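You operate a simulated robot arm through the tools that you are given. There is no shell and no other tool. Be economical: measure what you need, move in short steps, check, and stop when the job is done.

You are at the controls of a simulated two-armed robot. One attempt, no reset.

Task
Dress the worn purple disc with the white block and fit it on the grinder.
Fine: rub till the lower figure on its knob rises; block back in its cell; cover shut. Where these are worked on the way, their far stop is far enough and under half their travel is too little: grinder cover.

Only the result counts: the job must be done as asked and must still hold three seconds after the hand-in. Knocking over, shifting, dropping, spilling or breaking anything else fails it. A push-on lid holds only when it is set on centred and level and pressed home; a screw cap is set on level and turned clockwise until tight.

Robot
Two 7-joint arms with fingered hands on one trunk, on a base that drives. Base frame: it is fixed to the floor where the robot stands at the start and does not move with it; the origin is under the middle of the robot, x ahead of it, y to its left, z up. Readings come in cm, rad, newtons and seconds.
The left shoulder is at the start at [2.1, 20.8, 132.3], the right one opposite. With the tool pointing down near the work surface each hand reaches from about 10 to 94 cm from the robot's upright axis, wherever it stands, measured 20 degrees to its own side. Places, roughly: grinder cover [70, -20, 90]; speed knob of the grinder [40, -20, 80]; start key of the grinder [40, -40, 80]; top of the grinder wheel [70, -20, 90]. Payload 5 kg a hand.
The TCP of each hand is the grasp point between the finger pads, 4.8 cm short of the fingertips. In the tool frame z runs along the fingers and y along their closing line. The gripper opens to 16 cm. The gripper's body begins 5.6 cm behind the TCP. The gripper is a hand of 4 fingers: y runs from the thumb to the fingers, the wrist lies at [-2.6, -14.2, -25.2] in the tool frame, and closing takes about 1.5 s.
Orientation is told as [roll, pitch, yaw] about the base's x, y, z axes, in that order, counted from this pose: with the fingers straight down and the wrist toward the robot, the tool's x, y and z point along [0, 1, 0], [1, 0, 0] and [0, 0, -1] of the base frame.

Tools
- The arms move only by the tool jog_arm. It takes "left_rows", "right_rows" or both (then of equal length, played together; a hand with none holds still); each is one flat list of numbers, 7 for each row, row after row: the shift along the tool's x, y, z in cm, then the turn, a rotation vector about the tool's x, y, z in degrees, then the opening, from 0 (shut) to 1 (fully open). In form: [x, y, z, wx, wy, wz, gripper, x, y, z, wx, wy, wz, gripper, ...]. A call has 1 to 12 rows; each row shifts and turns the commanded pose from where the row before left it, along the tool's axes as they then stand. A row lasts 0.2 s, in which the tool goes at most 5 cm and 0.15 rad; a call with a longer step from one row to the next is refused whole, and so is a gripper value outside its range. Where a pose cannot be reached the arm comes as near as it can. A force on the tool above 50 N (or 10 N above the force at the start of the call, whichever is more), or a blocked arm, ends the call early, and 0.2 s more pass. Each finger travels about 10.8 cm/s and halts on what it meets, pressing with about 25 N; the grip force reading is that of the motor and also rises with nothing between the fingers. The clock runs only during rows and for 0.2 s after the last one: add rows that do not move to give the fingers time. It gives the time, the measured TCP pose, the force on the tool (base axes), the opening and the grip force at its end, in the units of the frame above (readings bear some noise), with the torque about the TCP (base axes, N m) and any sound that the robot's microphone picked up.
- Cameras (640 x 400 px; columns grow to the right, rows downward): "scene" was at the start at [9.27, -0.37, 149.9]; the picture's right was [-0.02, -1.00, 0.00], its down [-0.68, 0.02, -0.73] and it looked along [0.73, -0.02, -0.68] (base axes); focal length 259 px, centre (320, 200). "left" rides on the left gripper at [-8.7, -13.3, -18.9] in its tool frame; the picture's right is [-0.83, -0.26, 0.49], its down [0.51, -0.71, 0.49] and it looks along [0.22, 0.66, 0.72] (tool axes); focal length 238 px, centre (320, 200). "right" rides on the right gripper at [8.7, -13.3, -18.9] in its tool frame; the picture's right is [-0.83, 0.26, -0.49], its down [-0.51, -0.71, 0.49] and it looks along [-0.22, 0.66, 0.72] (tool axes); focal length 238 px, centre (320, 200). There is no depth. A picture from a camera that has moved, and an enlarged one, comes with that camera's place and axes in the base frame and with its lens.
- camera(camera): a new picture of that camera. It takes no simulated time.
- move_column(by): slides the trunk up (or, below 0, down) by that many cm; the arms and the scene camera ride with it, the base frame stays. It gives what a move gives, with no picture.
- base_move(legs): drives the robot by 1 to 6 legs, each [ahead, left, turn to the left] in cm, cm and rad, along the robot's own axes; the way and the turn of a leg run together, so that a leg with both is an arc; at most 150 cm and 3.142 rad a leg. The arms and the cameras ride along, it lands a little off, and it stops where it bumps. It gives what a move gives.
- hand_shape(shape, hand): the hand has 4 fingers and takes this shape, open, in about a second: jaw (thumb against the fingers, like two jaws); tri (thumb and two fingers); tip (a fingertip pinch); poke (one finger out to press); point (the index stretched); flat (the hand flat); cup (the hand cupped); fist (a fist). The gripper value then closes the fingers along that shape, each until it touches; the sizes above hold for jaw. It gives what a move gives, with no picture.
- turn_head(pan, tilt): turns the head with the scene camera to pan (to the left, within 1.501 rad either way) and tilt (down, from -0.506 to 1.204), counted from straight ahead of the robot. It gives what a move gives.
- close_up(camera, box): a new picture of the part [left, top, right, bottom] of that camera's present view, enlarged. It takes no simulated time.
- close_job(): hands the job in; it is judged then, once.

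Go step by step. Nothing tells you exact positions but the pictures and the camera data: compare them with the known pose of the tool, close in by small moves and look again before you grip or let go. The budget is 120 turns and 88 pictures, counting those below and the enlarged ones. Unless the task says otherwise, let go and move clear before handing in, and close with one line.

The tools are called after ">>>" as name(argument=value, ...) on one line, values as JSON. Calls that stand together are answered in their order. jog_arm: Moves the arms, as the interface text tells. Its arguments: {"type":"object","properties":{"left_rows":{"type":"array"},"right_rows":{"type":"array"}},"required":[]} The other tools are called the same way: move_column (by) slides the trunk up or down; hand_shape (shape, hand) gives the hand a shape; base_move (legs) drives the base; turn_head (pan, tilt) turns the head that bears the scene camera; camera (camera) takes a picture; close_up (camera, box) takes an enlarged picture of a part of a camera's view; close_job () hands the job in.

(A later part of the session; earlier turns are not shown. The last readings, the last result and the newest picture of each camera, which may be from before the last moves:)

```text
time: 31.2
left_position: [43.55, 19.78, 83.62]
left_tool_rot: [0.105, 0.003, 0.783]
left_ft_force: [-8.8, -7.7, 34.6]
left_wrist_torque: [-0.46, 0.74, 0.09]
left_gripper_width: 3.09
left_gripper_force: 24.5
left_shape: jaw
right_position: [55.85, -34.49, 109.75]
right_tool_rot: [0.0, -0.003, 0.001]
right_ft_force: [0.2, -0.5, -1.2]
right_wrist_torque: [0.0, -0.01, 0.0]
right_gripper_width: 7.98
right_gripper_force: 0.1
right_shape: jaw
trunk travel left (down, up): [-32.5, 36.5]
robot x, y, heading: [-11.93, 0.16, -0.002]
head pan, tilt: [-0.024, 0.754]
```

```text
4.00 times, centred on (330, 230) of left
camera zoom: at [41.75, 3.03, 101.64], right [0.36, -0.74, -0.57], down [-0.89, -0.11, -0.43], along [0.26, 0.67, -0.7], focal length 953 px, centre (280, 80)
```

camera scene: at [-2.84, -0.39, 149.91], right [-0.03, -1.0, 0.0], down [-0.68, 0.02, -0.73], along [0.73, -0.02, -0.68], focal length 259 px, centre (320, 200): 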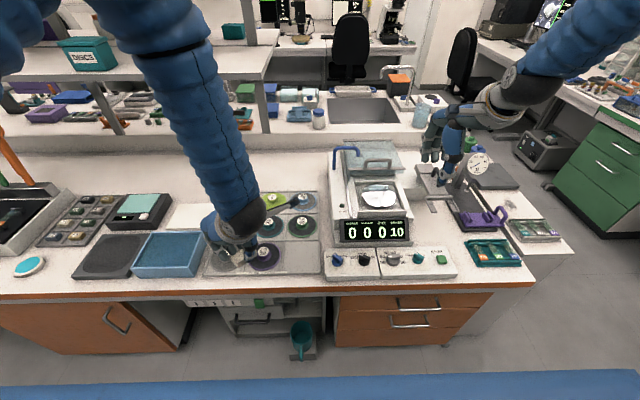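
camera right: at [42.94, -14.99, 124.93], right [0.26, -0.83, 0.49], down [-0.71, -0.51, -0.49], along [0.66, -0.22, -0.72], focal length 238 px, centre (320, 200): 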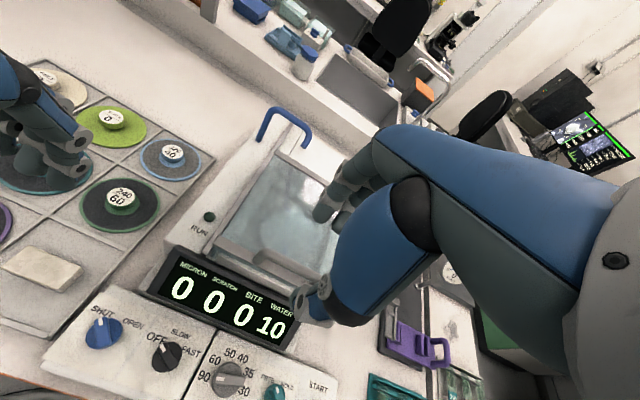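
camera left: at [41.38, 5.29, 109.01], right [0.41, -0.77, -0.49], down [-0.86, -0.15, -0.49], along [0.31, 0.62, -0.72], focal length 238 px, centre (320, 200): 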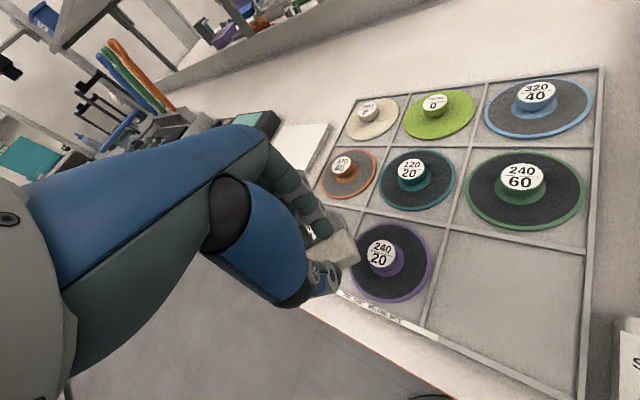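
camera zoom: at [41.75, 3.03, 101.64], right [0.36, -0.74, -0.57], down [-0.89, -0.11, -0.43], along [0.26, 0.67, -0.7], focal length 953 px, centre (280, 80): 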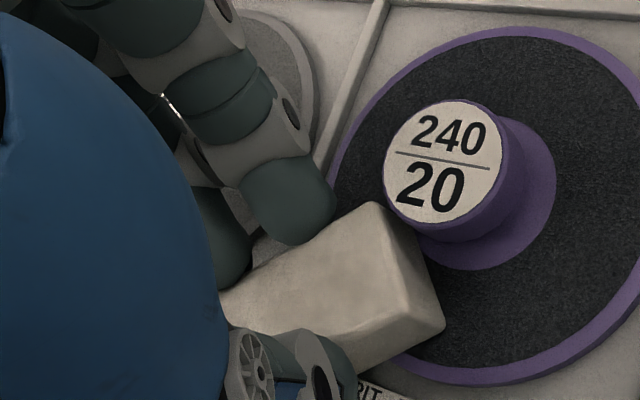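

>>> jog_arm(left_rows=[0, 1.2, -0.05, 0, 0, 0, 0.05, 0, 1.2, 0, 0, 0, 0, 0.05, 0, -1.3, 0, 0, 0, 0, 0.05, 0, -1.3, 0, 0, 0, 0, 0.05, 0, -1.3, 0, 0, 0, 0, 0.05, 0, 1.3, 0, 0, 0, 0, 0.05, 0, 1.3, 0, 0, 0, 0, 0.05, 0, 1.3, 0, 0, 0, 0, 0.05, 0, -1.3, 0, 0, 0, 0, 0.05, 0, -1.3, 0, 0, 0, 0, 0.05, 0, -1.3, 0, 0, 0, 0, 0.05, 0, 1.3, 0, 0, 0, 0, 0.05])

>>> jog_arm(left_rows=[0, 1.2, 0, 0, 0, 0, 0.05, 0, 1.2, 0, 0, 0, 0, 0.05, 0, -1.3, 0, 0, 0, 0, 0.05, 0, -1.3, 0, 0, 0, 0, 0.05, 0, -1.3, 0, 0, 0, 0, 0.05, 0, 1.3, 0, 0, 0, 0, 0.05, 0, 1.3, 0, 0, 0, 0, 0.05, 0, 1.3, 0, 0, 0, 0, 0.05, 0, -1.3, 0, 0, 0, 0, 0.05, 0, -1.3, 0, 0, 0, 0, 0.05, 0, -1.3, 0, 0, 0, 0, 0.05, 0, 1.3, 0, 0, 0, 0, 0.05])

>>> close_up(camera="left", box=[260, 180, 400, 280])

```text
time: 33.8
left_position: [43.47, 19.7, 83.73]
left_tool_rot: [0.105, 0.001, 0.781]
left_ft_force: [-9.6, -7.4, 33.1]
left_wrist_torque: [-0.43, 0.85, 0.14]
left_gripper_width: 3.1
left_gripper_force: 25.3
left_shape: jaw
right_position: [55.8, -34.56, 109.7]
right_tool_rot: [0.001, -0.002, 0.002]
right_ft_force: [0.6, -0.4, -0.3]
right_wrist_torque: [-0.01, -0.01, -0.02]
right_gripper_width: 7.97
right_gripper_force: 0.1
right_shape: jaw
trunk travel left (down, up): [-32.5, 36.5]
robot x, y, heading: [-11.87, 0.13, -0.002]
head pan, tilt: [-0.024, 0.754]
```

```text
time: 36.4
left_position: [43.31, 19.47, 83.67]
left_tool_rot: [0.102, 0.004, 0.781]
left_ft_force: [-11.5, -6.6, 39.5]
left_wrist_torque: [-0.4, 0.96, 0.1]
left_gripper_width: 3.12
left_gripper_force: 25.5
left_shape: jaw
right_position: [55.86, -34.42, 109.76]
right_tool_rot: [0.002, -0.001, 0.0]
right_ft_force: [-0.2, 0.0, 0.5]
right_wrist_torque: [0.0, -0.05, -0.02]
right_gripper_width: 7.97
right_gripper_force: 0.0
right_shape: jaw
trunk travel left (down, up): [-32.5, 36.5]
robot x, y, heading: [-11.83, 0.02, -0.002]
head pan, tilt: [-0.024, 0.754]
```

```text
4.00 times, centred on (330, 230) of left
camera zoom: at [41.39, 2.71, 101.69], right [0.36, -0.74, -0.57], down [-0.89, -0.11, -0.43], along [0.26, 0.67, -0.7], focal length 953 px, centre (280, 80)
```

zoom: 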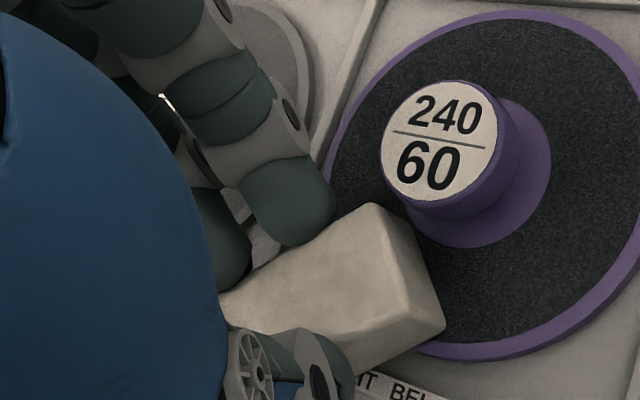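

The figure now reads 60, so the disc is dressed. I'll lift the block, undo the tilt and yaw, and carry it back to its cell.

>>> jog_arm(left_rows=[0, 0, -1, 0, 0, 0, 0.05, 0, 0, -2.5, 0, 0, 0, 0.05, 0, 0, -2.5, 0, 0, 0, 0.05, 0, 0, -2.5, 0, -3, 0, 0.05, 0, 0, 0, 0, -3, 0, 0.05, 0, 0, 0, 0, 0, 7.5, 0.05, 0, 0, 0, 0, 0, 7.5, 0.05, 0, 0, 0, 0, 0, 7.5, 0.05, 0, 0, 0, 0, 0, 7.5, 0.05, 0, 0, 0, 0, 0, 7.5, 0.05, 0, 0, 0, 0, 0, 7.5, 0.05, 0, 0, 0, 0, 0, 0, 0.05])

```text
time: 39.0
left_position: [44.2, 19.29, 92.11]
left_tool_rot: [-0.001, 0.002, -0.002]
left_ft_force: [-0.4, 0.3, -0.8]
left_wrist_torque: [0.05, 0.0, 0.01]
left_gripper_width: 2.48
left_gripper_force: 24.9
left_shape: jaw
right_position: [56.03, -34.36, 109.48]
right_tool_rot: [0.003, -0.002, 0.001]
right_ft_force: [0.1, -0.1, 0.1]
right_wrist_torque: [0.03, 0.0, 0.03]
right_gripper_width: 7.98
right_gripper_force: 0.0
right_shape: jaw
trunk travel left (down, up): [-32.5, 36.5]
robot x, y, heading: [-11.93, 0.22, -0.0]
head pan, tilt: [-0.024, 0.754]
```

>>> jog_arm(left_rows=[-3.65, 0.95, 0, 0, 0, 0, 0.05, -3.65, 0.95, 0, 0, 0, 0, 0.05, -3.65, 0.95, 0, 0, 0, 0, 0.05, -3.65, 0.95, 0, 0, 0, 0, 0.05, 0, 0, 0, 0, 0, 0, 0.05])

>>> close_up(camera="left", box=[240, 180, 440, 305])

>>> close_up(camera="scene", box=[200, 190, 340, 290])

```text
time: 40.2
left_position: [48.13, 4.75, 92.06]
left_tool_rot: [-0.001, 0.001, 0.001]
left_ft_force: [0.3, 0.5, -0.5]
left_wrist_torque: [-0.09, 0.03, -0.03]
left_gripper_width: 2.48
left_gripper_force: 24.8
left_shape: jaw
right_position: [56.17, -34.14, 109.58]
right_tool_rot: [0.0, -0.001, 0.0]
right_ft_force: [0.1, 0.9, 0.5]
right_wrist_torque: [-0.1, 0.03, -0.04]
right_gripper_width: 7.98
right_gripper_force: 0.1
right_shape: jaw
trunk travel left (down, up): [-32.5, 36.5]
robot x, y, heading: [-11.91, 0.3, 0.002]
head pan, tilt: [-0.024, 0.754]
```

```text
3.20 times, centred on (340, 242) of left
camera zoom: at [34.94, -3.93, 111.02], right [-0.26, -0.84, -0.49], down [-0.71, 0.51, -0.49], along [0.66, 0.22, -0.72], focal length 763 px, centre (256, 64)
```

zoom: 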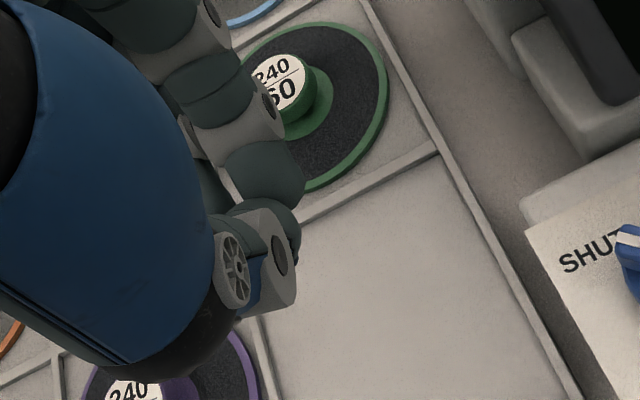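

```text
4.00 times, centred on (270, 240) of scene
camera zoom: at [-2.72, -0.21, 149.9], right [-0.02, -1.0, 0.0], down [-0.68, 0.02, -0.73], along [0.73, -0.02, -0.68], focal length 1035 px, centre (520, 40)
```

zoom: 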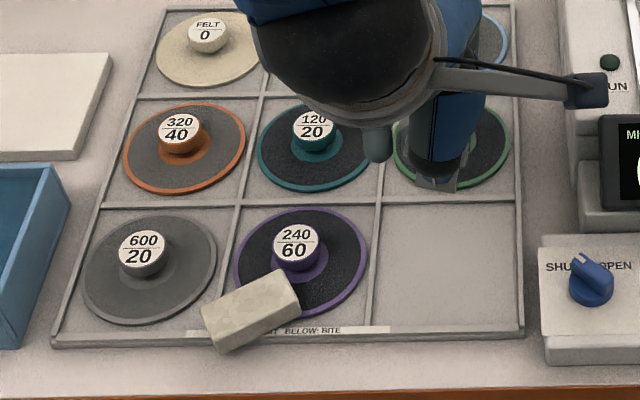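

The block slipped out at the lift and is resting on the disc's front edge, undisturbed otherwise. I'll go back with about 25° yaw and grip it deeper.

>>> jog_arm(left_rows=[3.71, -1.48, 0, 0, 0, 0, 0.38, 3.71, -1.48, 0, 0, 0, 0, 0.38, 3.71, -1.48, 0, 0, 0, 0, 0.38, 3.71, -1.48, 0, 0, 0, 0, 0.38, 0, 0, 0, 0, 0, -6.25, 0.38, 0, 0, 0, 0, 0, -6.25, 0.38, 0, 0, 0, 0, 0, -6.25, 0.38, 0, 0, 0, 0, 0, -6.25, 0.38, 0, 0, 2, 0, 0, 0, 0.38, 0, 0, 2, 0, 0, 0, 0.38, 0, 0, 0, 0, 0, 0, 0.38])

>>> close_up(camera="left", box=[240, 180, 440, 305])

>>> close_up(camera="scene", box=[180, 190, 320, 290])

```text
time: 42.6
left_position: [42.1, 19.4, 88.1]
left_tool_rot: [0.0, 0.002, 0.436]
left_ft_force: [-1.0, 0.4, -0.8]
left_wrist_torque: [-0.03, -0.04, 0.0]
left_gripper_width: 6.03
left_gripper_force: 0.0
left_shape: jaw
right_position: [56.12, -34.22, 109.6]
right_tool_rot: [0.0, 0.0, 0.0]
right_ft_force: [0.1, 0.5, 0.0]
right_wrist_torque: [0.0, 0.01, -0.02]
right_gripper_width: 7.98
right_gripper_force: 0.1
right_shape: jaw
trunk travel left (down, up): [-32.5, 36.5]
robot x, y, heading: [-11.9, 0.07, -0.001]
head pan, tilt: [-0.024, 0.754]
```

```text
3.20 times, centred on (340, 242) of left
camera zoom: at [33.83, 5.98, 106.99], right [0.12, -0.87, -0.49], down [-0.86, 0.16, -0.49], along [0.5, 0.47, -0.72], focal length 763 px, centre (256, 64)
```

zoom: 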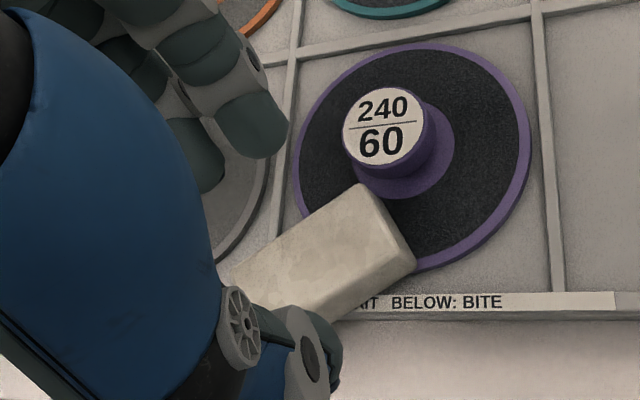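

```text
4.00 times, centred on (250, 240) of scene
camera zoom: at [-2.76, -0.36, 149.9], right [-0.03, -1.0, 0.0], down [-0.68, 0.02, -0.73], along [0.73, -0.02, -0.68], focal length 1035 px, centre (600, 40)
```

zoom: 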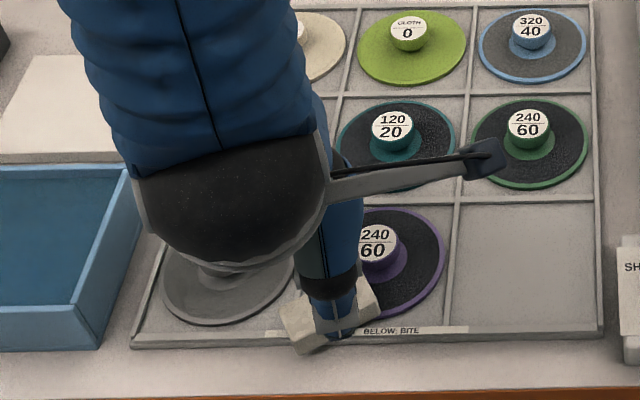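

>>> jog_arm(left_rows=[0, 0.4, 1.5, 0, 0, -5, 0.38, 0, 0, 1.5, 0, 0, 0, 0.38, 0, 0, 1.2, 0, 0, 0, 0.38, 0, 0, 0.5, 0, 0, 0, 0.38, 0, 0, 0, 0, 0, 0, 0.38])

>>> close_up(camera="left", box=[240, 180, 440, 305])

```text
time: 43.8
left_position: [42.43, 19.55, 83.3]
left_tool_rot: [0.0, -0.001, 0.523]
left_ft_force: [-0.3, -0.3, 0.4]
left_wrist_torque: [0.04, -0.01, -0.02]
left_gripper_width: 6.04
left_gripper_force: 0.0
left_shape: jaw
right_position: [56.01, -34.21, 109.48]
right_tool_rot: [0.002, -0.001, -0.001]
right_ft_force: [0.5, -0.6, 0.2]
right_wrist_torque: [0.01, 0.0, 0.0]
right_gripper_width: 7.96
right_gripper_force: 0.0
right_shape: jaw
trunk travel left (down, up): [-32.5, 36.5]
robot x, y, heading: [-12.07, 0.04, -0.003]
head pan, tilt: [-0.024, 0.754]
```

```text
3.20 times, centred on (340, 242) of left
camera zoom: at [35.38, 5.49, 102.34], right [0.19, -0.85, -0.49], down [-0.87, 0.08, -0.49], along [0.46, 0.52, -0.72], focal length 763 px, centre (256, 64)
```

zoom: 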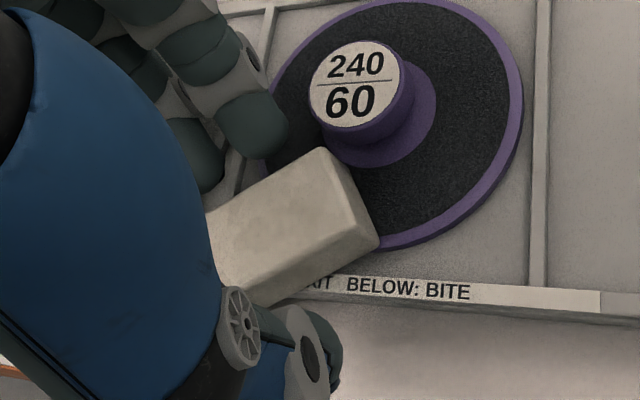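

>>> jog_arm(left_rows=[0, 0, 0.2, 0, 0, 0, 0.3, 0, 0, 0, 0, 0, 0, 0.2, 0, 0, 0, 0, 0, 0, 0.1, 0, 0, 0, 0, 0, 0, 0, 0, 0, 0, 0, 0, 0, 0, 0, 0, 0, 0, 0, 0, 0])

>>> close_up(camera="left", box=[240, 180, 440, 305])

```text
time: 45.2
left_position: [42.46, 19.6, 83.06]
left_tool_rot: [0.001, -0.001, 0.524]
left_ft_force: [0.3, 0.9, -0.3]
left_wrist_torque: [0.03, 0.0, 0.0]
left_gripper_width: 3.16
left_gripper_force: 24.8
left_shape: jaw
right_position: [56.15, -34.25, 109.63]
right_tool_rot: [0.001, 0.0, -0.002]
right_ft_force: [-0.6, 0.4, -0.8]
right_wrist_torque: [-0.03, 0.0, 0.02]
right_gripper_width: 7.97
right_gripper_force: 0.1
right_shape: jaw
trunk travel left (down, up): [-32.5, 36.5]
robot x, y, heading: [-12.12, 0.22, 0.003]
head pan, tilt: [-0.024, 0.754]
```

```text
3.20 times, centred on (340, 242) of left
camera zoom: at [35.37, 5.51, 102.13], right [0.19, -0.85, -0.49], down [-0.87, 0.08, -0.49], along [0.46, 0.52, -0.72], focal length 763 px, centre (256, 64)
```

zoom: 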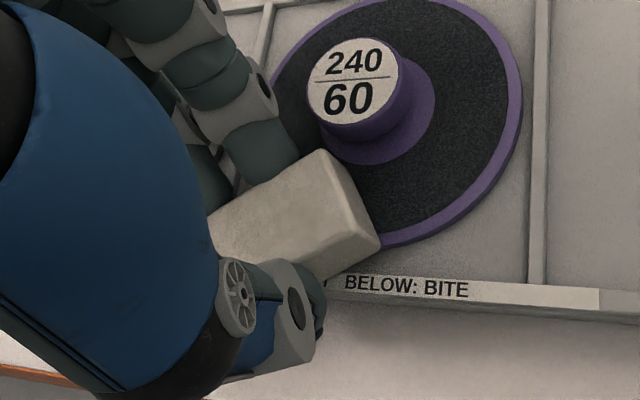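

The block is gripped at 3.16 cm width. I'll lift and check that it comes along.

>>> jog_arm(left_rows=[0, 0, -0.5, 0, 0, 0, 0, 0, 0, -1.5, 0, 0, 0, 0, 0, 0, -2.5, 0, 0, 0, 0, 0, 0, -2.5, 0, 0, 0, 0, 0, 0, 0, 0, 0, 0, 0])

>>> close_up(camera="left", box=[240, 180, 440, 305])

```text
time: 46.4
left_position: [42.49, 19.64, 90.01]
left_tool_rot: [0.002, 0.001, 0.521]
left_ft_force: [0.7, 0.1, -2.1]
left_wrist_torque: [0.02, -0.01, -0.01]
left_gripper_width: 3.17
left_gripper_force: 24.8
left_shape: jaw
right_position: [56.19, -34.2, 109.62]
right_tool_rot: [0.0, 0.0, 0.0]
right_ft_force: [0.3, -0.3, -0.6]
right_wrist_torque: [0.0, 0.04, 0.0]
right_gripper_width: 7.99
right_gripper_force: 0.0
right_shape: jaw
trunk travel left (down, up): [-32.5, 36.5]
robot x, y, heading: [-12.28, -0.04, -0.006]
head pan, tilt: [-0.024, 0.754]
```

```text
3.20 times, centred on (340, 242) of left
camera zoom: at [35.41, 5.54, 109.05], right [0.19, -0.85, -0.49], down [-0.87, 0.08, -0.49], along [0.46, 0.52, -0.72], focal length 763 px, centre (256, 64)
```

zoom: 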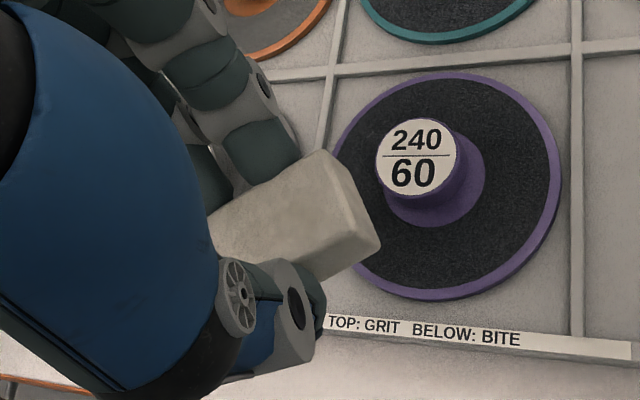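

It's held. I'll yaw back and move to the empty cell.

>>> jog_arm(left_rows=[0, 0, -1, 0, 0, 7.5, 0, 0, 0, 0, 0, 0, 7.5, 0, 0, 0, 0, 0, 0, 7.5, 0, 0, 0, 0, 0, 0, 7.5, 0, -3.73, 1.38, 0, 0, 0, 0, 0, -3.73, 1.38, 0, 0, 0, 0, 0, -3.73, 1.38, 0, 0, 0, 0, 0, -3.73, 1.38, 0, 0, 0, 0, 0, 0, 0, 0, 0, 0, 0, 0])

>>> close_up(camera="left", box=[240, 180, 440, 305])

```text
time: 48.4
left_position: [48.0, 4.91, 91.15]
left_tool_rot: [0.0, 0.001, 0.0]
left_ft_force: [-0.5, 0.2, -1.2]
left_wrist_torque: [-0.05, -0.03, 0.0]
left_gripper_width: 3.16
left_gripper_force: 24.9
left_shape: jaw
right_position: [56.13, -34.16, 109.67]
right_tool_rot: [0.0, -0.001, 0.001]
right_ft_force: [0.1, 1.1, 1.2]
right_wrist_torque: [-0.04, -0.03, -0.01]
right_gripper_width: 7.98
right_gripper_force: 0.0
right_shape: jaw
trunk travel left (down, up): [-32.5, 36.5]
robot x, y, heading: [-11.96, -0.13, 0.001]
head pan, tilt: [-0.024, 0.754]
```

```text
3.20 times, centred on (340, 242) of left
camera zoom: at [34.83, -3.78, 110.14], right [-0.26, -0.83, -0.49], down [-0.71, 0.51, -0.49], along [0.66, 0.22, -0.72], focal length 763 px, centre (256, 64)
```

zoom: 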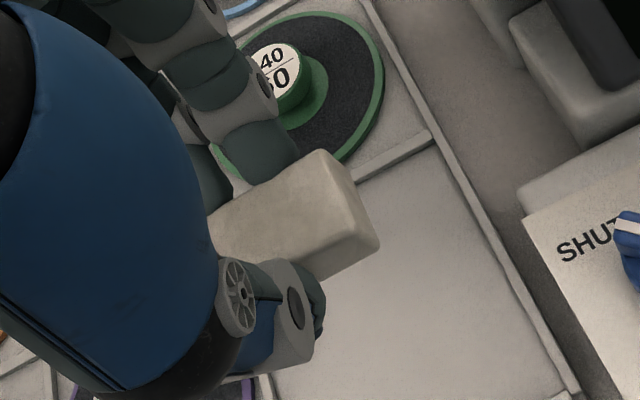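

>>> jog_arm(left_rows=[-0.2, 0, 3, 0, 0, 0, 0, 0, 0, 3, 0, 0, 0, 0, 0, 0, 1.4, 0, 0, 0, 0, 0, 0, 0.5, 0, 0, 0, 0, 0, 0, 0.2, 0, 0, 0, 0, 0, 0, 0.2, 0, 0, 0, 0, 0, 0, 0, 0, 0, 0, 0])

```text
time: 50.0
left_position: [47.91, 4.43, 82.78]
left_tool_rot: [0.001, -0.001, 0.001]
left_ft_force: [0.7, -0.5, -1.4]
left_wrist_torque: [-0.02, 0.01, 0.0]
left_gripper_width: 3.17
left_gripper_force: 24.6
left_shape: jaw
right_position: [56.13, -34.36, 109.6]
right_tool_rot: [0.002, -0.001, -0.001]
right_ft_force: [0.9, 0.5, 1.0]
right_wrist_torque: [-0.03, 0.0, 0.0]
right_gripper_width: 7.96
right_gripper_force: 0.1
right_shape: jaw
trunk travel left (down, up): [-32.5, 36.5]
robot x, y, heading: [-12.01, 0.17, 0.004]
head pan, tilt: [-0.024, 0.754]
```

>>> jog_arm(left_rows=[0, 0, 0.1, 0, 0, 0, 0, 0, 0, 0.1, 0, 0, 0, 0, 0, 0, 0.1, 0, 0, 0, 0, 0, 0, 0, 0, 0, 0, 0])

```text
time: 51.0
left_position: [47.92, 4.48, 82.5]
left_tool_rot: [0.0, -0.001, -0.001]
left_ft_force: [0.1, -1.1, 2.0]
left_wrist_torque: [0.04, 0.06, -0.02]
left_gripper_width: 3.17
left_gripper_force: 24.9
left_shape: jaw
right_position: [55.92, -34.32, 109.67]
right_tool_rot: [0.001, -0.001, -0.001]
right_ft_force: [-0.2, 0.2, 0.2]
right_wrist_torque: [0.0, -0.03, 0.02]
right_gripper_width: 7.98
right_gripper_force: 0.0
right_shape: jaw
trunk travel left (down, up): [-32.5, 36.5]
robot x, y, heading: [-11.88, -0.44, -0.002]
head pan, tilt: [-0.024, 0.754]
```

Light contact with the cell floor. I'll open, lift, and check.

>>> jog_arm(left_rows=[0, 0, 0.05, 0, 0, 0, 0.15, 0, 0, 0, 0, 0, 0, 0.3, 0, 0, 0, 0, 0, 0, 0.4, 0, 0, 0, 0, 0, 0, 0.4, 0, 0, -2, 0, 0, 0, 0.4, 0, 0, -4, 0, 0, 0, 0.4, 0, 0, -4, 0, 0, 0, 0.4, 0, 0, 0, 0, 0, 0, 0.4])

>>> close_up(camera="left", box=[240, 180, 480, 330])

>>> close_up(camera="scene", box=[200, 190, 340, 290])

```text
time: 52.8
left_position: [48.06, 4.6, 92.45]
left_tool_rot: [0.001, 0.002, 0.0]
left_ft_force: [0.8, 0.0, 0.2]
left_wrist_torque: [-0.03, 0.03, 0.0]
left_gripper_width: 6.39
left_gripper_force: 0.0
left_shape: jaw
right_position: [56.21, -34.24, 109.49]
right_tool_rot: [0.002, 0.003, -0.001]
right_ft_force: [0.5, 0.0, 0.1]
right_wrist_torque: [-0.02, 0.03, 0.01]
right_gripper_width: 7.97
right_gripper_force: 0.1
right_shape: jaw
trunk travel left (down, up): [-32.5, 36.5]
robot x, y, heading: [-11.99, 0.18, 0.002]
head pan, tilt: [-0.024, 0.754]
```

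```text
2.67 times, centred on (360, 255) of left
camera zoom: at [34.91, -4.09, 111.45], right [-0.26, -0.83, -0.49], down [-0.71, 0.51, -0.49], along [0.65, 0.22, -0.72], focal length 636 px, centre (213, 53)
```

zoom: 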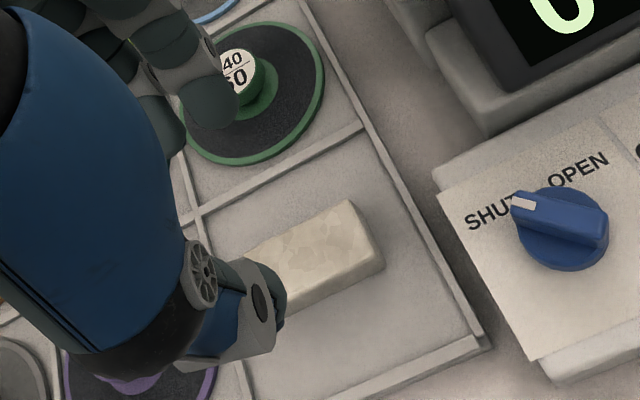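

```text
4.00 times, centred on (270, 240) of scene
camera zoom: at [-2.63, -0.39, 149.88], right [-0.03, -1.0, 0.0], down [-0.68, 0.02, -0.73], along [0.73, -0.02, -0.68], focal length 1035 px, centre (520, 40)
```

zoom: 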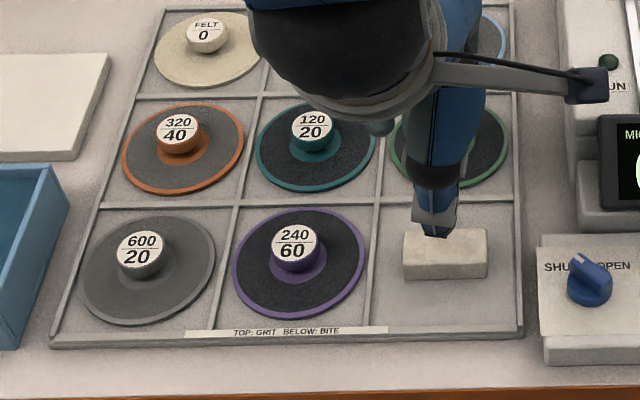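

The block is back in its cell. Next I'll retract the right hand upward and bring the left hand over the purple knob at about (48, 16.6).

>>> jog_arm(left_rows=[4, 0, 0, 0, 0, 0, 0.5, 4, 0, 0, 0, 0, 0, 0.5, 4, 0, 0, 0, 0, 0, 0.5, 0, 0, 2, 0, 0, 0, 0.5, 0, 0, 2, 0, 0, 0, 0.5, 0, 0, 0, 0, 0, 0, 0.5], right_rows=[0, 0, -4, 0, 0, 0, 0.5, 0, 0, -4, 0, 0, 0, 0.5, 0, -3, -2, 0, 0, 0, 0.5, 0, -4, 0, 0, 0, 0, 0.5, 0, -4, 0, 0, 0, 0, 0.5, 0, 0, 0, 0, 0, 0, 0.5])

>>> close_up(camera="left", box=[240, 180, 480, 330])

>>> close_up(camera="scene", box=[200, 190, 340, 290])

```text
time: 54.2
left_position: [48.18, 16.47, 88.32]
left_tool_rot: [-0.001, 0.0, 0.0]
left_ft_force: [0.8, -0.3, 0.4]
left_wrist_torque: [0.02, 0.01, -0.02]
left_gripper_width: 7.96
left_gripper_force: 0.0
left_shape: jaw
right_position: [45.25, -34.31, 119.44]
right_tool_rot: [0.002, 0.002, 0.0]
right_ft_force: [0.8, -0.8, -0.9]
right_wrist_torque: [0.02, 0.07, 0.05]
right_gripper_width: 7.98
right_gripper_force: 0.0
right_shape: jaw
trunk travel left (down, up): [-32.5, 36.5]
robot x, y, heading: [-12.03, 0.2, -0.002]
head pan, tilt: [-0.024, 0.754]
```

```text
2.67 times, centred on (360, 255) of left
camera zoom: at [34.96, 7.91, 107.34], right [-0.26, -0.83, -0.49], down [-0.71, 0.51, -0.49], along [0.66, 0.22, -0.72], focal length 636 px, centre (213, 53)
```

zoom: 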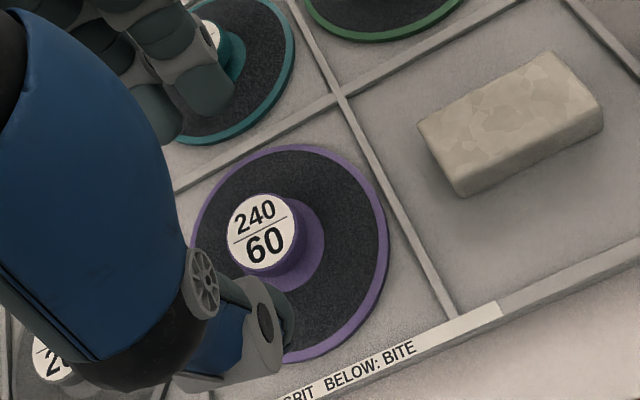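

```text
4.00 times, centred on (270, 240) of scene
camera zoom: at [-2.62, -0.4, 149.89], right [-0.03, -1.0, 0.0], down [-0.68, 0.02, -0.73], along [0.73, -0.02, -0.68], focal length 1035 px, centre (520, 40)
```

zoom: 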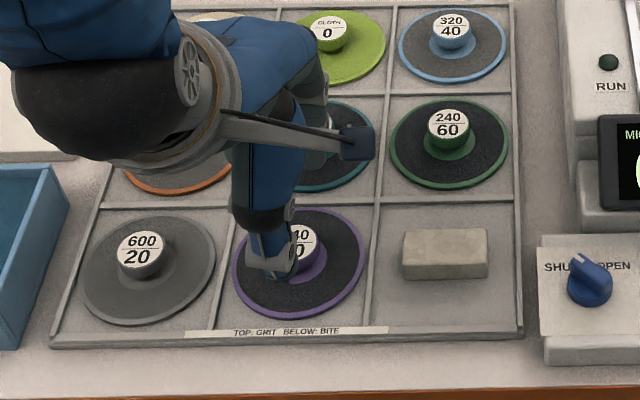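

The knob is at (48.0, 16.85). I'll descend and close on it.

>>> jog_arm(left_rows=[0.4, -0.1, 2, 0, 0, 0, 0.5, 0, 0, 2, 0, 0, 0, 0.5, 0, 0, 1, 0, 0, 0, 0.5, 0, 0, 0, 0, 0, 0, 0.5])

>>> close_up(camera="left", box=[240, 180, 400, 280])

```text
time: 55.2
left_position: [47.84, 16.84, 83.3]
left_tool_rot: [-0.001, 0.0, 0.002]
left_ft_force: [-0.4, -0.4, 0.1]
left_wrist_torque: [-0.03, -0.03, 0.03]
left_gripper_width: 7.97
left_gripper_force: 0.0
left_shape: jaw
right_position: [45.23, -34.31, 119.58]
right_tool_rot: [0.002, 0.002, 0.0]
right_ft_force: [0.1, -0.7, -0.6]
right_wrist_torque: [0.05, 0.0, -0.01]
right_gripper_width: 8.01
right_gripper_force: 0.0
right_shape: jaw
trunk travel left (down, up): [-32.5, 36.5]
robot x, y, heading: [-12.02, -0.02, -0.004]
head pan, tilt: [-0.024, 0.754]
```

```text
4.00 times, centred on (320, 230) of left
camera zoom: at [34.7, 8.22, 102.41], right [-0.26, -0.83, -0.49], down [-0.71, 0.51, -0.49], along [0.66, 0.22, -0.72], focal length 953 px, centre (320, 80)
```

zoom: 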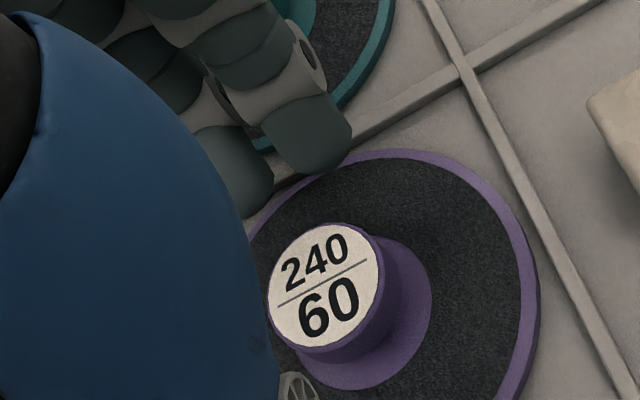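

>>> jog_arm(left_rows=[0, 0, 0.1, 0, 0, 0, 0.4, 0, 0, 0, 0, 0, 0, 0.3, 0, 0, 0, 0, 0, 0, 0.2, 0, 0, 0, 0, 0, 0, 0, 0, 0, 0, 0, 0, 0, 0, 0, 0, 0, 0, 0, 0, 0])

>>> close_up(camera="left", box=[240, 180, 400, 280])

>>> close_up(camera="scene", box=[220, 210, 300, 280])

```text
time: 56.6
left_position: [47.86, 16.84, 83.31]
left_tool_rot: [-0.001, 0.002, 0.0]
left_ft_force: [-0.8, 0.2, 0.0]
left_wrist_torque: [0.04, 0.03, 0.0]
left_gripper_width: 2.74
left_gripper_force: 25.2
left_shape: jaw
right_position: [45.19, -34.26, 119.49]
right_tool_rot: [0.001, 0.001, 0.0]
right_ft_force: [-0.6, -0.5, 0.2]
right_wrist_torque: [-0.04, 0.01, -0.02]
right_gripper_width: 7.97
right_gripper_force: 0.0
right_shape: jaw
trunk travel left (down, up): [-32.5, 36.5]
robot x, y, heading: [-11.51, 0.19, -0.001]
head pan, tilt: [-0.024, 0.754]
```

```text
4.00 times, centred on (320, 230) of left
camera zoom: at [34.72, 8.24, 102.34], right [-0.26, -0.83, -0.49], down [-0.71, 0.51, -0.49], along [0.66, 0.22, -0.72], focal length 953 px, centre (320, 80)
```

zoom: 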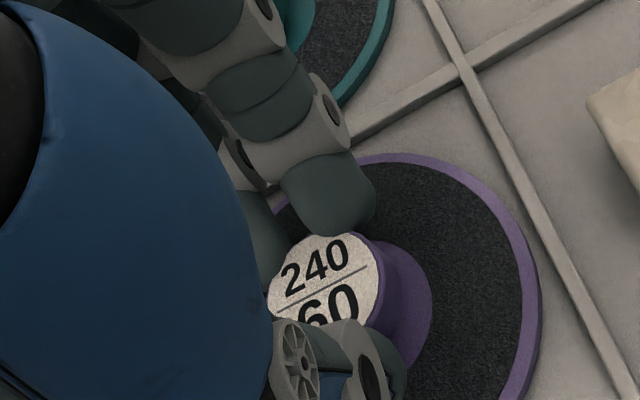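

```text
5.71 times, centred on (260, 245) of scene
camera zoom: at [-2.73, -0.39, 149.89], right [-0.03, -1.0, 0.0], down [-0.68, 0.02, -0.73], along [0.73, -0.02, -0.68], focal length 1478 px, centre (663, -57)
```

zoom: 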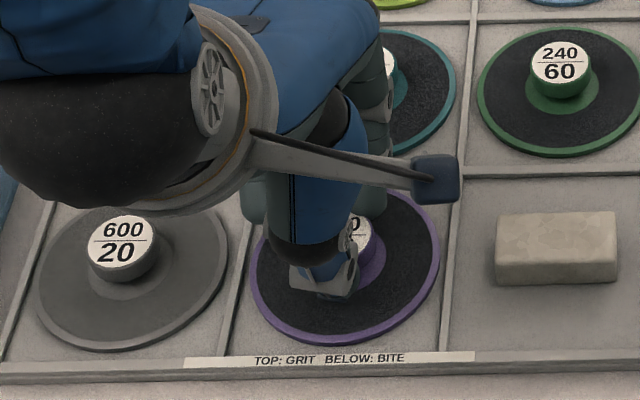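

Gripped. I'll lift and check that the disc hangs level.

>>> jog_arm(left_rows=[0, 0, -0.5, 0, 0, 0, 0, 0, 0, -1.5, 0, 0, 0, 0, 0, 0, -2, 0, 0, 0, 0, 0, 0, -3, 0, 0, 0, 0, 0, 0, -3, 0, 0, 0, 0, 0, 0, 0, 0, 0, 0, 0])

>>> close_up(camera="left", box=[240, 150, 480, 300])

>>> close_up(camera="scene", box=[200, 190, 340, 290])

```text
time: 58.0
left_position: [47.77, 17.01, 93.44]
left_tool_rot: [0.001, 0.002, 0.001]
left_ft_force: [0.5, 0.7, -2.6]
left_wrist_torque: [-0.02, 0.05, 0.01]
left_gripper_width: 2.76
left_gripper_force: 25.4
left_shape: jaw
right_position: [45.28, -34.08, 119.42]
right_tool_rot: [0.0, 0.001, -0.001]
right_ft_force: [1.0, -0.5, 0.4]
right_wrist_torque: [-0.01, 0.08, 0.0]
right_gripper_width: 7.95
right_gripper_force: 0.1
right_shape: jaw
trunk travel left (down, up): [-32.5, 36.5]
robot x, y, heading: [-11.64, -0.11, 0.005]
head pan, tilt: [-0.024, 0.754]
```

```text
2.67 times, centred on (360, 225) of left
camera zoom: at [34.67, 8.35, 112.35], right [-0.26, -0.83, -0.49], down [-0.71, 0.51, -0.49], along [0.66, 0.22, -0.72], focal length 636 px, centre (213, 133)
```

zoom: 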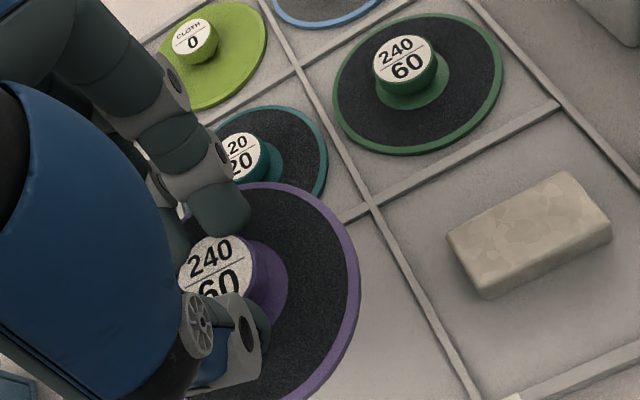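

```text
4.00 times, centred on (270, 240) of scene
camera zoom: at [-2.64, -0.37, 149.88], right [-0.03, -1.0, 0.0], down [-0.68, 0.02, -0.73], along [0.73, -0.02, -0.68], focal length 1035 px, centre (520, 40)
```

zoom: 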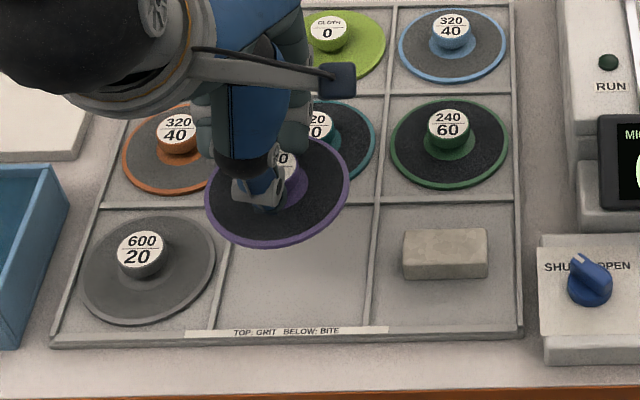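

The disc is held level. I'll raise it well above the grinder, then drive the base to the right and ahead.

>>> jog_arm(left_rows=[0, 0, -3, 0, 0, 0, 0, 0, 0, -4, 0, 0, 0, 0, 0, 0, -4, 0, 0, 0, 0, 0, 0, -2, 0, 0, 0, 0, 0, 0, 0, 0, 0, 0, 0])

>>> base_move(legs=[[0, -20, 0], [8, 0, 0]])

>>> camera(camera="scene")

>>> camera(camera="left")

```text
time: 59.2
left_position: [47.9, 16.81, 106.46]
left_tool_rot: [0.001, 0.002, 0.0]
left_ft_force: [-0.2, -0.2, -1.5]
left_wrist_torque: [-0.04, 0.02, -0.03]
left_gripper_width: 2.76
left_gripper_force: 24.7
left_shape: jaw
right_position: [45.26, -34.26, 119.47]
right_tool_rot: [0.003, 0.0, -0.001]
right_ft_force: [1.3, 0.0, 0.5]
right_wrist_torque: [-0.01, 0.02, 0.0]
right_gripper_width: 7.99
right_gripper_force: 0.1
right_shape: jaw
trunk travel left (down, up): [-32.5, 36.5]
robot x, y, heading: [-12.03, 0.11, -0.004]
head pan, tilt: [-0.024, 0.754]
```

```text
time: 61.5
left_position: [55.86, -3.13, 106.23]
left_tool_rot: [-0.002, 0.003, -0.002]
left_ft_force: [1.4, -0.5, -3.1]
left_wrist_torque: [0.0, 0.14, -0.02]
left_gripper_width: 2.77
left_gripper_force: 25.0
left_shape: jaw
right_position: [53.21, -54.35, 119.35]
right_tool_rot: [0.003, 0.002, -0.002]
right_ft_force: [1.6, -1.1, -1.9]
right_wrist_torque: [0.05, 0.13, 0.02]
right_gripper_width: 7.98
right_gripper_force: 0.1
right_shape: jaw
trunk travel left (down, up): [-32.5, 36.5]
robot x, y, heading: [-4.18, -19.92, -0.002]
head pan, tilt: [-0.024, 0.754]
```

```text
36 pictures are left
camera scene: at [5.36, -20.4, 149.88], right [-0.03, -1.0, 0.0], down [-0.69, 0.02, -0.73], along [0.73, -0.02, -0.69], focal length 259 px, centre (320, 200)
```

scene: 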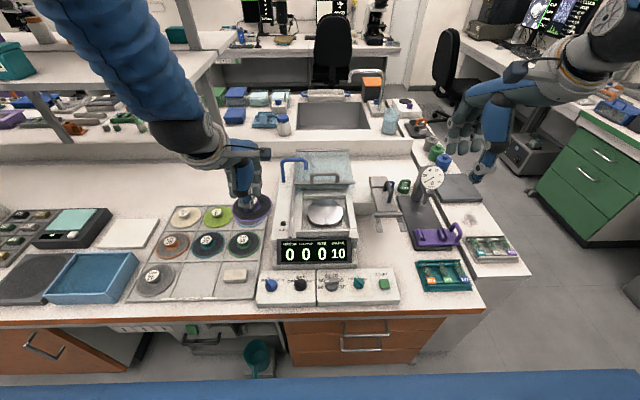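

```text
35 pictures are left
camera left: at [42.7, -11.81, 125.29], right [-0.26, -0.83, -0.49], down [-0.71, 0.51, -0.49], along [0.65, 0.22, -0.72], focal length 238 px, centre (320, 200)
```

left: 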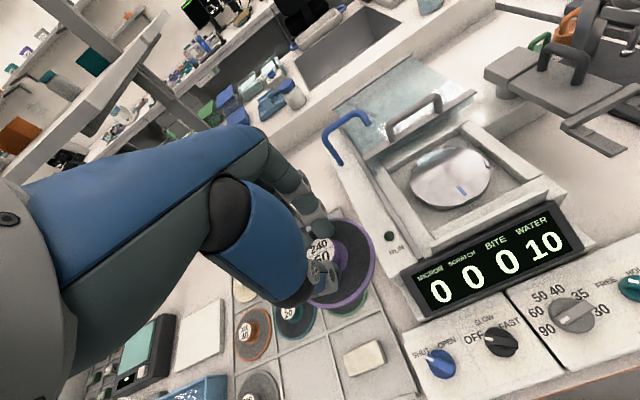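

The wheel centre triangulates to about (66.2, -23.6, 86.7). I'll move the disc above it.

>>> jog_arm(left_rows=[-4.1, 2.05, 0, 0, 0, 0, 0, -4.1, 2.05, 0, 0, 0, 0, 0, -4.1, 2.05, 0, 0, 0, 0, 0, -4.1, 2.05, 0, 0, 0, 0, 0, -4.1, 2.05, 0, 0, 0, 0, 0, 0, 0, 2, 0, 0, 0, 0, 0, 0, 0, 0, 0, 0, 0])

>>> camera(camera="left")

>>> close_up(camera="scene", box=[265, 145, 385, 245])

```text
time: 63.1
left_position: [65.93, -23.63, 104.3]
left_tool_rot: [0.0, 0.001, -0.001]
left_ft_force: [0.2, -0.7, -2.9]
left_wrist_torque: [-0.02, 0.02, -0.04]
left_gripper_width: 2.75
left_gripper_force: 25.3
left_shape: jaw
right_position: [53.17, -54.16, 119.47]
right_tool_rot: [0.0, 0.0, 0.0]
right_ft_force: [-0.7, 0.4, 0.9]
right_wrist_torque: [0.0, 0.01, 0.0]
right_gripper_width: 7.97
right_gripper_force: 0.1
right_shape: jaw
trunk travel left (down, up): [-32.5, 36.5]
robot x, y, heading: [-4.21, -20.02, -0.002]
head pan, tilt: [-0.024, 0.754]
```

```text
34 pictures are left
camera left: at [52.77, -32.17, 123.41], right [-0.26, -0.83, -0.49], down [-0.71, 0.51, -0.49], along [0.66, 0.22, -0.72], focal length 238 px, centre (320, 200)
```

left: 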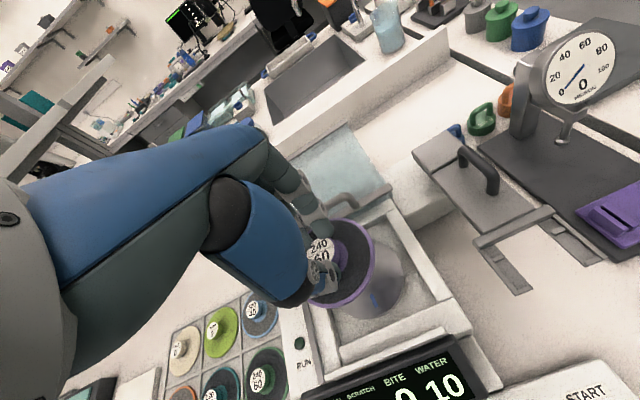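

```text
4.00 times, centred on (325, 195) of scene
camera zoom: at [5.15, -20.33, 149.89], right [-0.03, -1.0, 0.0], down [-0.68, 0.02, -0.73], along [0.73, -0.02, -0.68], focal length 1035 px, centre (300, 220)
```

zoom: 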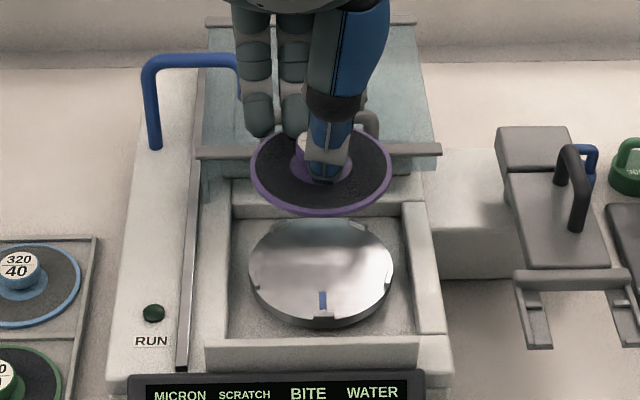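

The disc lines up in y, but the wheel sits about 1 cm further in x. I'll correct that and descend to just above the wheel.

>>> jog_arm(left_rows=[-0.1, 1.0, 2, 0, 0, 0, 0, 0, 0, 3, 0, 0, 0, 0, 0, 0, 3, 0, 0, 0, 0, 0, 0, 1, 0, 0, 0, 0, 0, 0, 0, 0, 0, 0, 0])

>>> close_up(camera="scene", box=[285, 175, 365, 225])

>>> close_up(camera="left", box=[280, 200, 440, 300])

```text
time: 64.3
left_position: [66.86, -23.68, 95.41]
left_tool_rot: [0.0, 0.0, -0.001]
left_ft_force: [0.1, -0.9, -2.0]
left_wrist_torque: [-0.01, 0.02, -0.04]
left_gripper_width: 2.75
left_gripper_force: 24.9
left_shape: jaw
right_position: [53.13, -54.31, 119.46]
right_tool_rot: [0.001, -0.001, -0.001]
right_ft_force: [0.0, 0.2, 0.4]
right_wrist_torque: [0.02, -0.02, -0.01]
right_gripper_width: 7.99
right_gripper_force: 0.1
right_shape: jaw
trunk travel left (down, up): [-32.5, 36.5]
robot x, y, heading: [-4.31, -19.97, 0.001]
head pan, tilt: [-0.024, 0.754]
```

```text
8.00 times, centred on (325, 200) of scene
camera zoom: at [5.12, -20.37, 149.9], right [-0.03, -1.0, 0.0], down [-0.68, 0.02, -0.73], along [0.73, -0.02, -0.68], focal length 2070 px, centre (280, 200)
```

zoom: 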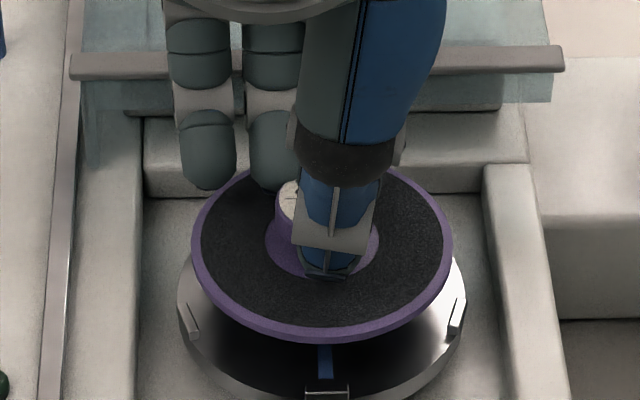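

```text
4.00 times, centred on (360, 250) of left
camera zoom: at [53.73, -32.34, 114.36], right [-0.26, -0.83, -0.49], down [-0.71, 0.51, -0.49], along [0.66, 0.22, -0.72], focal length 953 px, centre (160, 0)
```

zoom: 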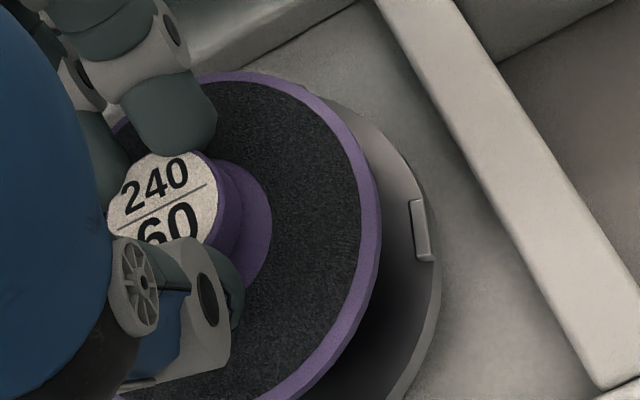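

Alignment looks good, with maybe −0.15 cm needed in y. I'll lower to just above the pegs and compare again.

>>> jog_arm(left_rows=[-0.15, 0, 0.8, 0, 0, 0, 0, 0, 0, 0.8, 0, 0, 0, 0, 0, 0, 0, 0, 0, 0, 0])

>>> close_up(camera="scene", box=[290, 185, 360, 229])

>>> close_up(camera="left", box=[280, 200, 440, 300])

```text
time: 65.1
left_position: [66.63, -23.88, 93.67]
left_tool_rot: [-0.001, 0.002, -0.001]
left_ft_force: [-9.1, 0.0, -4.7]
left_wrist_torque: [-0.07, 0.09, 0.21]
left_gripper_width: 2.65
left_gripper_force: 25.3
left_shape: jaw
right_position: [53.06, -54.18, 119.54]
right_tool_rot: [0.0, 0.001, -0.001]
right_ft_force: [0.4, 0.2, -0.1]
right_wrist_torque: [0.07, -0.02, -0.02]
right_gripper_width: 8.0
right_gripper_force: 0.0
right_shape: jaw
trunk travel left (down, up): [-32.5, 36.5]
robot x, y, heading: [-4.65, -20.04, 0.002]
head pan, tilt: [-0.024, 0.754]
```

```text
9.09 times, centred on (325, 207) of scene
camera zoom: at [5.04, -20.37, 149.89], right [-0.03, -1.0, 0.0], down [-0.68, 0.02, -0.73], along [0.73, -0.02, -0.68], focal length 2352 px, centre (274, 136)
```

zoom: 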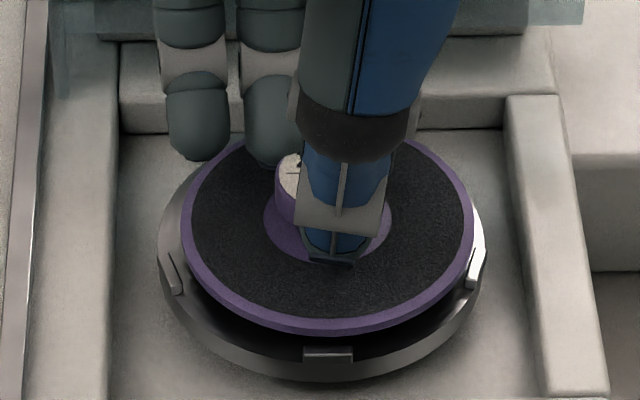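

```text
4.00 times, centred on (360, 250) of left
camera zoom: at [53.63, -32.5, 112.66], right [-0.26, -0.83, -0.49], down [-0.71, 0.51, -0.49], along [0.65, 0.22, -0.72], focal length 953 px, centre (160, 0)
```

zoom: 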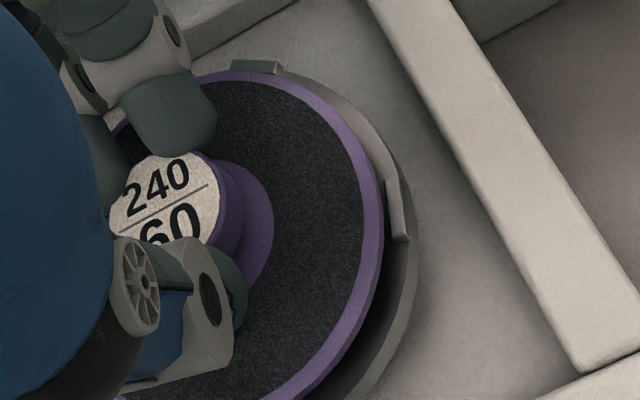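

The disc is touching a rear peg (−9 N in x). I'll ease back −0.3 in x and +0.15 in y, then lower gently.

>>> jog_arm(left_rows=[0.15, -0.3, -0.2, 0, 0, 0, 0, 0, 0, 0.2, 0, 0, 0, 0, 0, 0, 0.2, 0, 0, 0, 0, 0, 0, 0, 0, 0, 0, 0])

>>> close_up(camera="scene", box=[290, 185, 360, 229])

```text
time: 66.1
left_position: [66.72, -23.72, 93.57]
left_tool_rot: [0.0, -0.001, -0.001]
left_ft_force: [-0.2, -0.6, -2.4]
left_wrist_torque: [-0.02, 0.04, 0.02]
left_gripper_width: 2.69
left_gripper_force: 24.5
left_shape: jaw
right_position: [53.02, -54.36, 119.53]
right_tool_rot: [0.003, 0.0, -0.002]
right_ft_force: [-1.0, 0.4, -0.5]
right_wrist_torque: [-0.01, 0.04, 0.04]
right_gripper_width: 7.97
right_gripper_force: 0.0
right_shape: jaw
trunk travel left (down, up): [-32.5, 36.5]
robot x, y, heading: [-4.28, -20.32, 0.001]
head pan, tilt: [-0.024, 0.754]
```

```text
9.09 times, centred on (325, 207) of scene
camera zoom: at [5.14, -20.36, 149.89], right [-0.03, -1.0, 0.0], down [-0.68, 0.02, -0.73], along [0.73, -0.02, -0.68], focal length 2352 px, centre (274, 136)
```

zoom: 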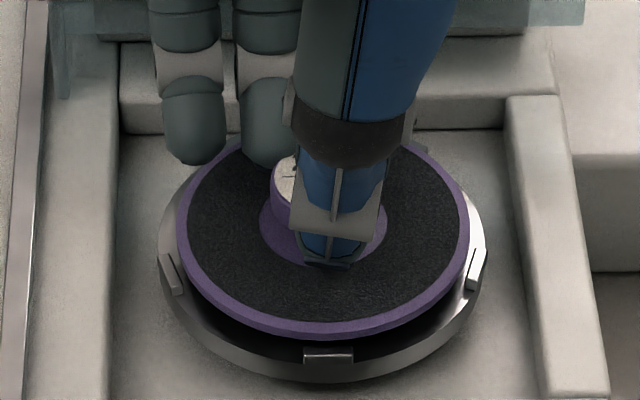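

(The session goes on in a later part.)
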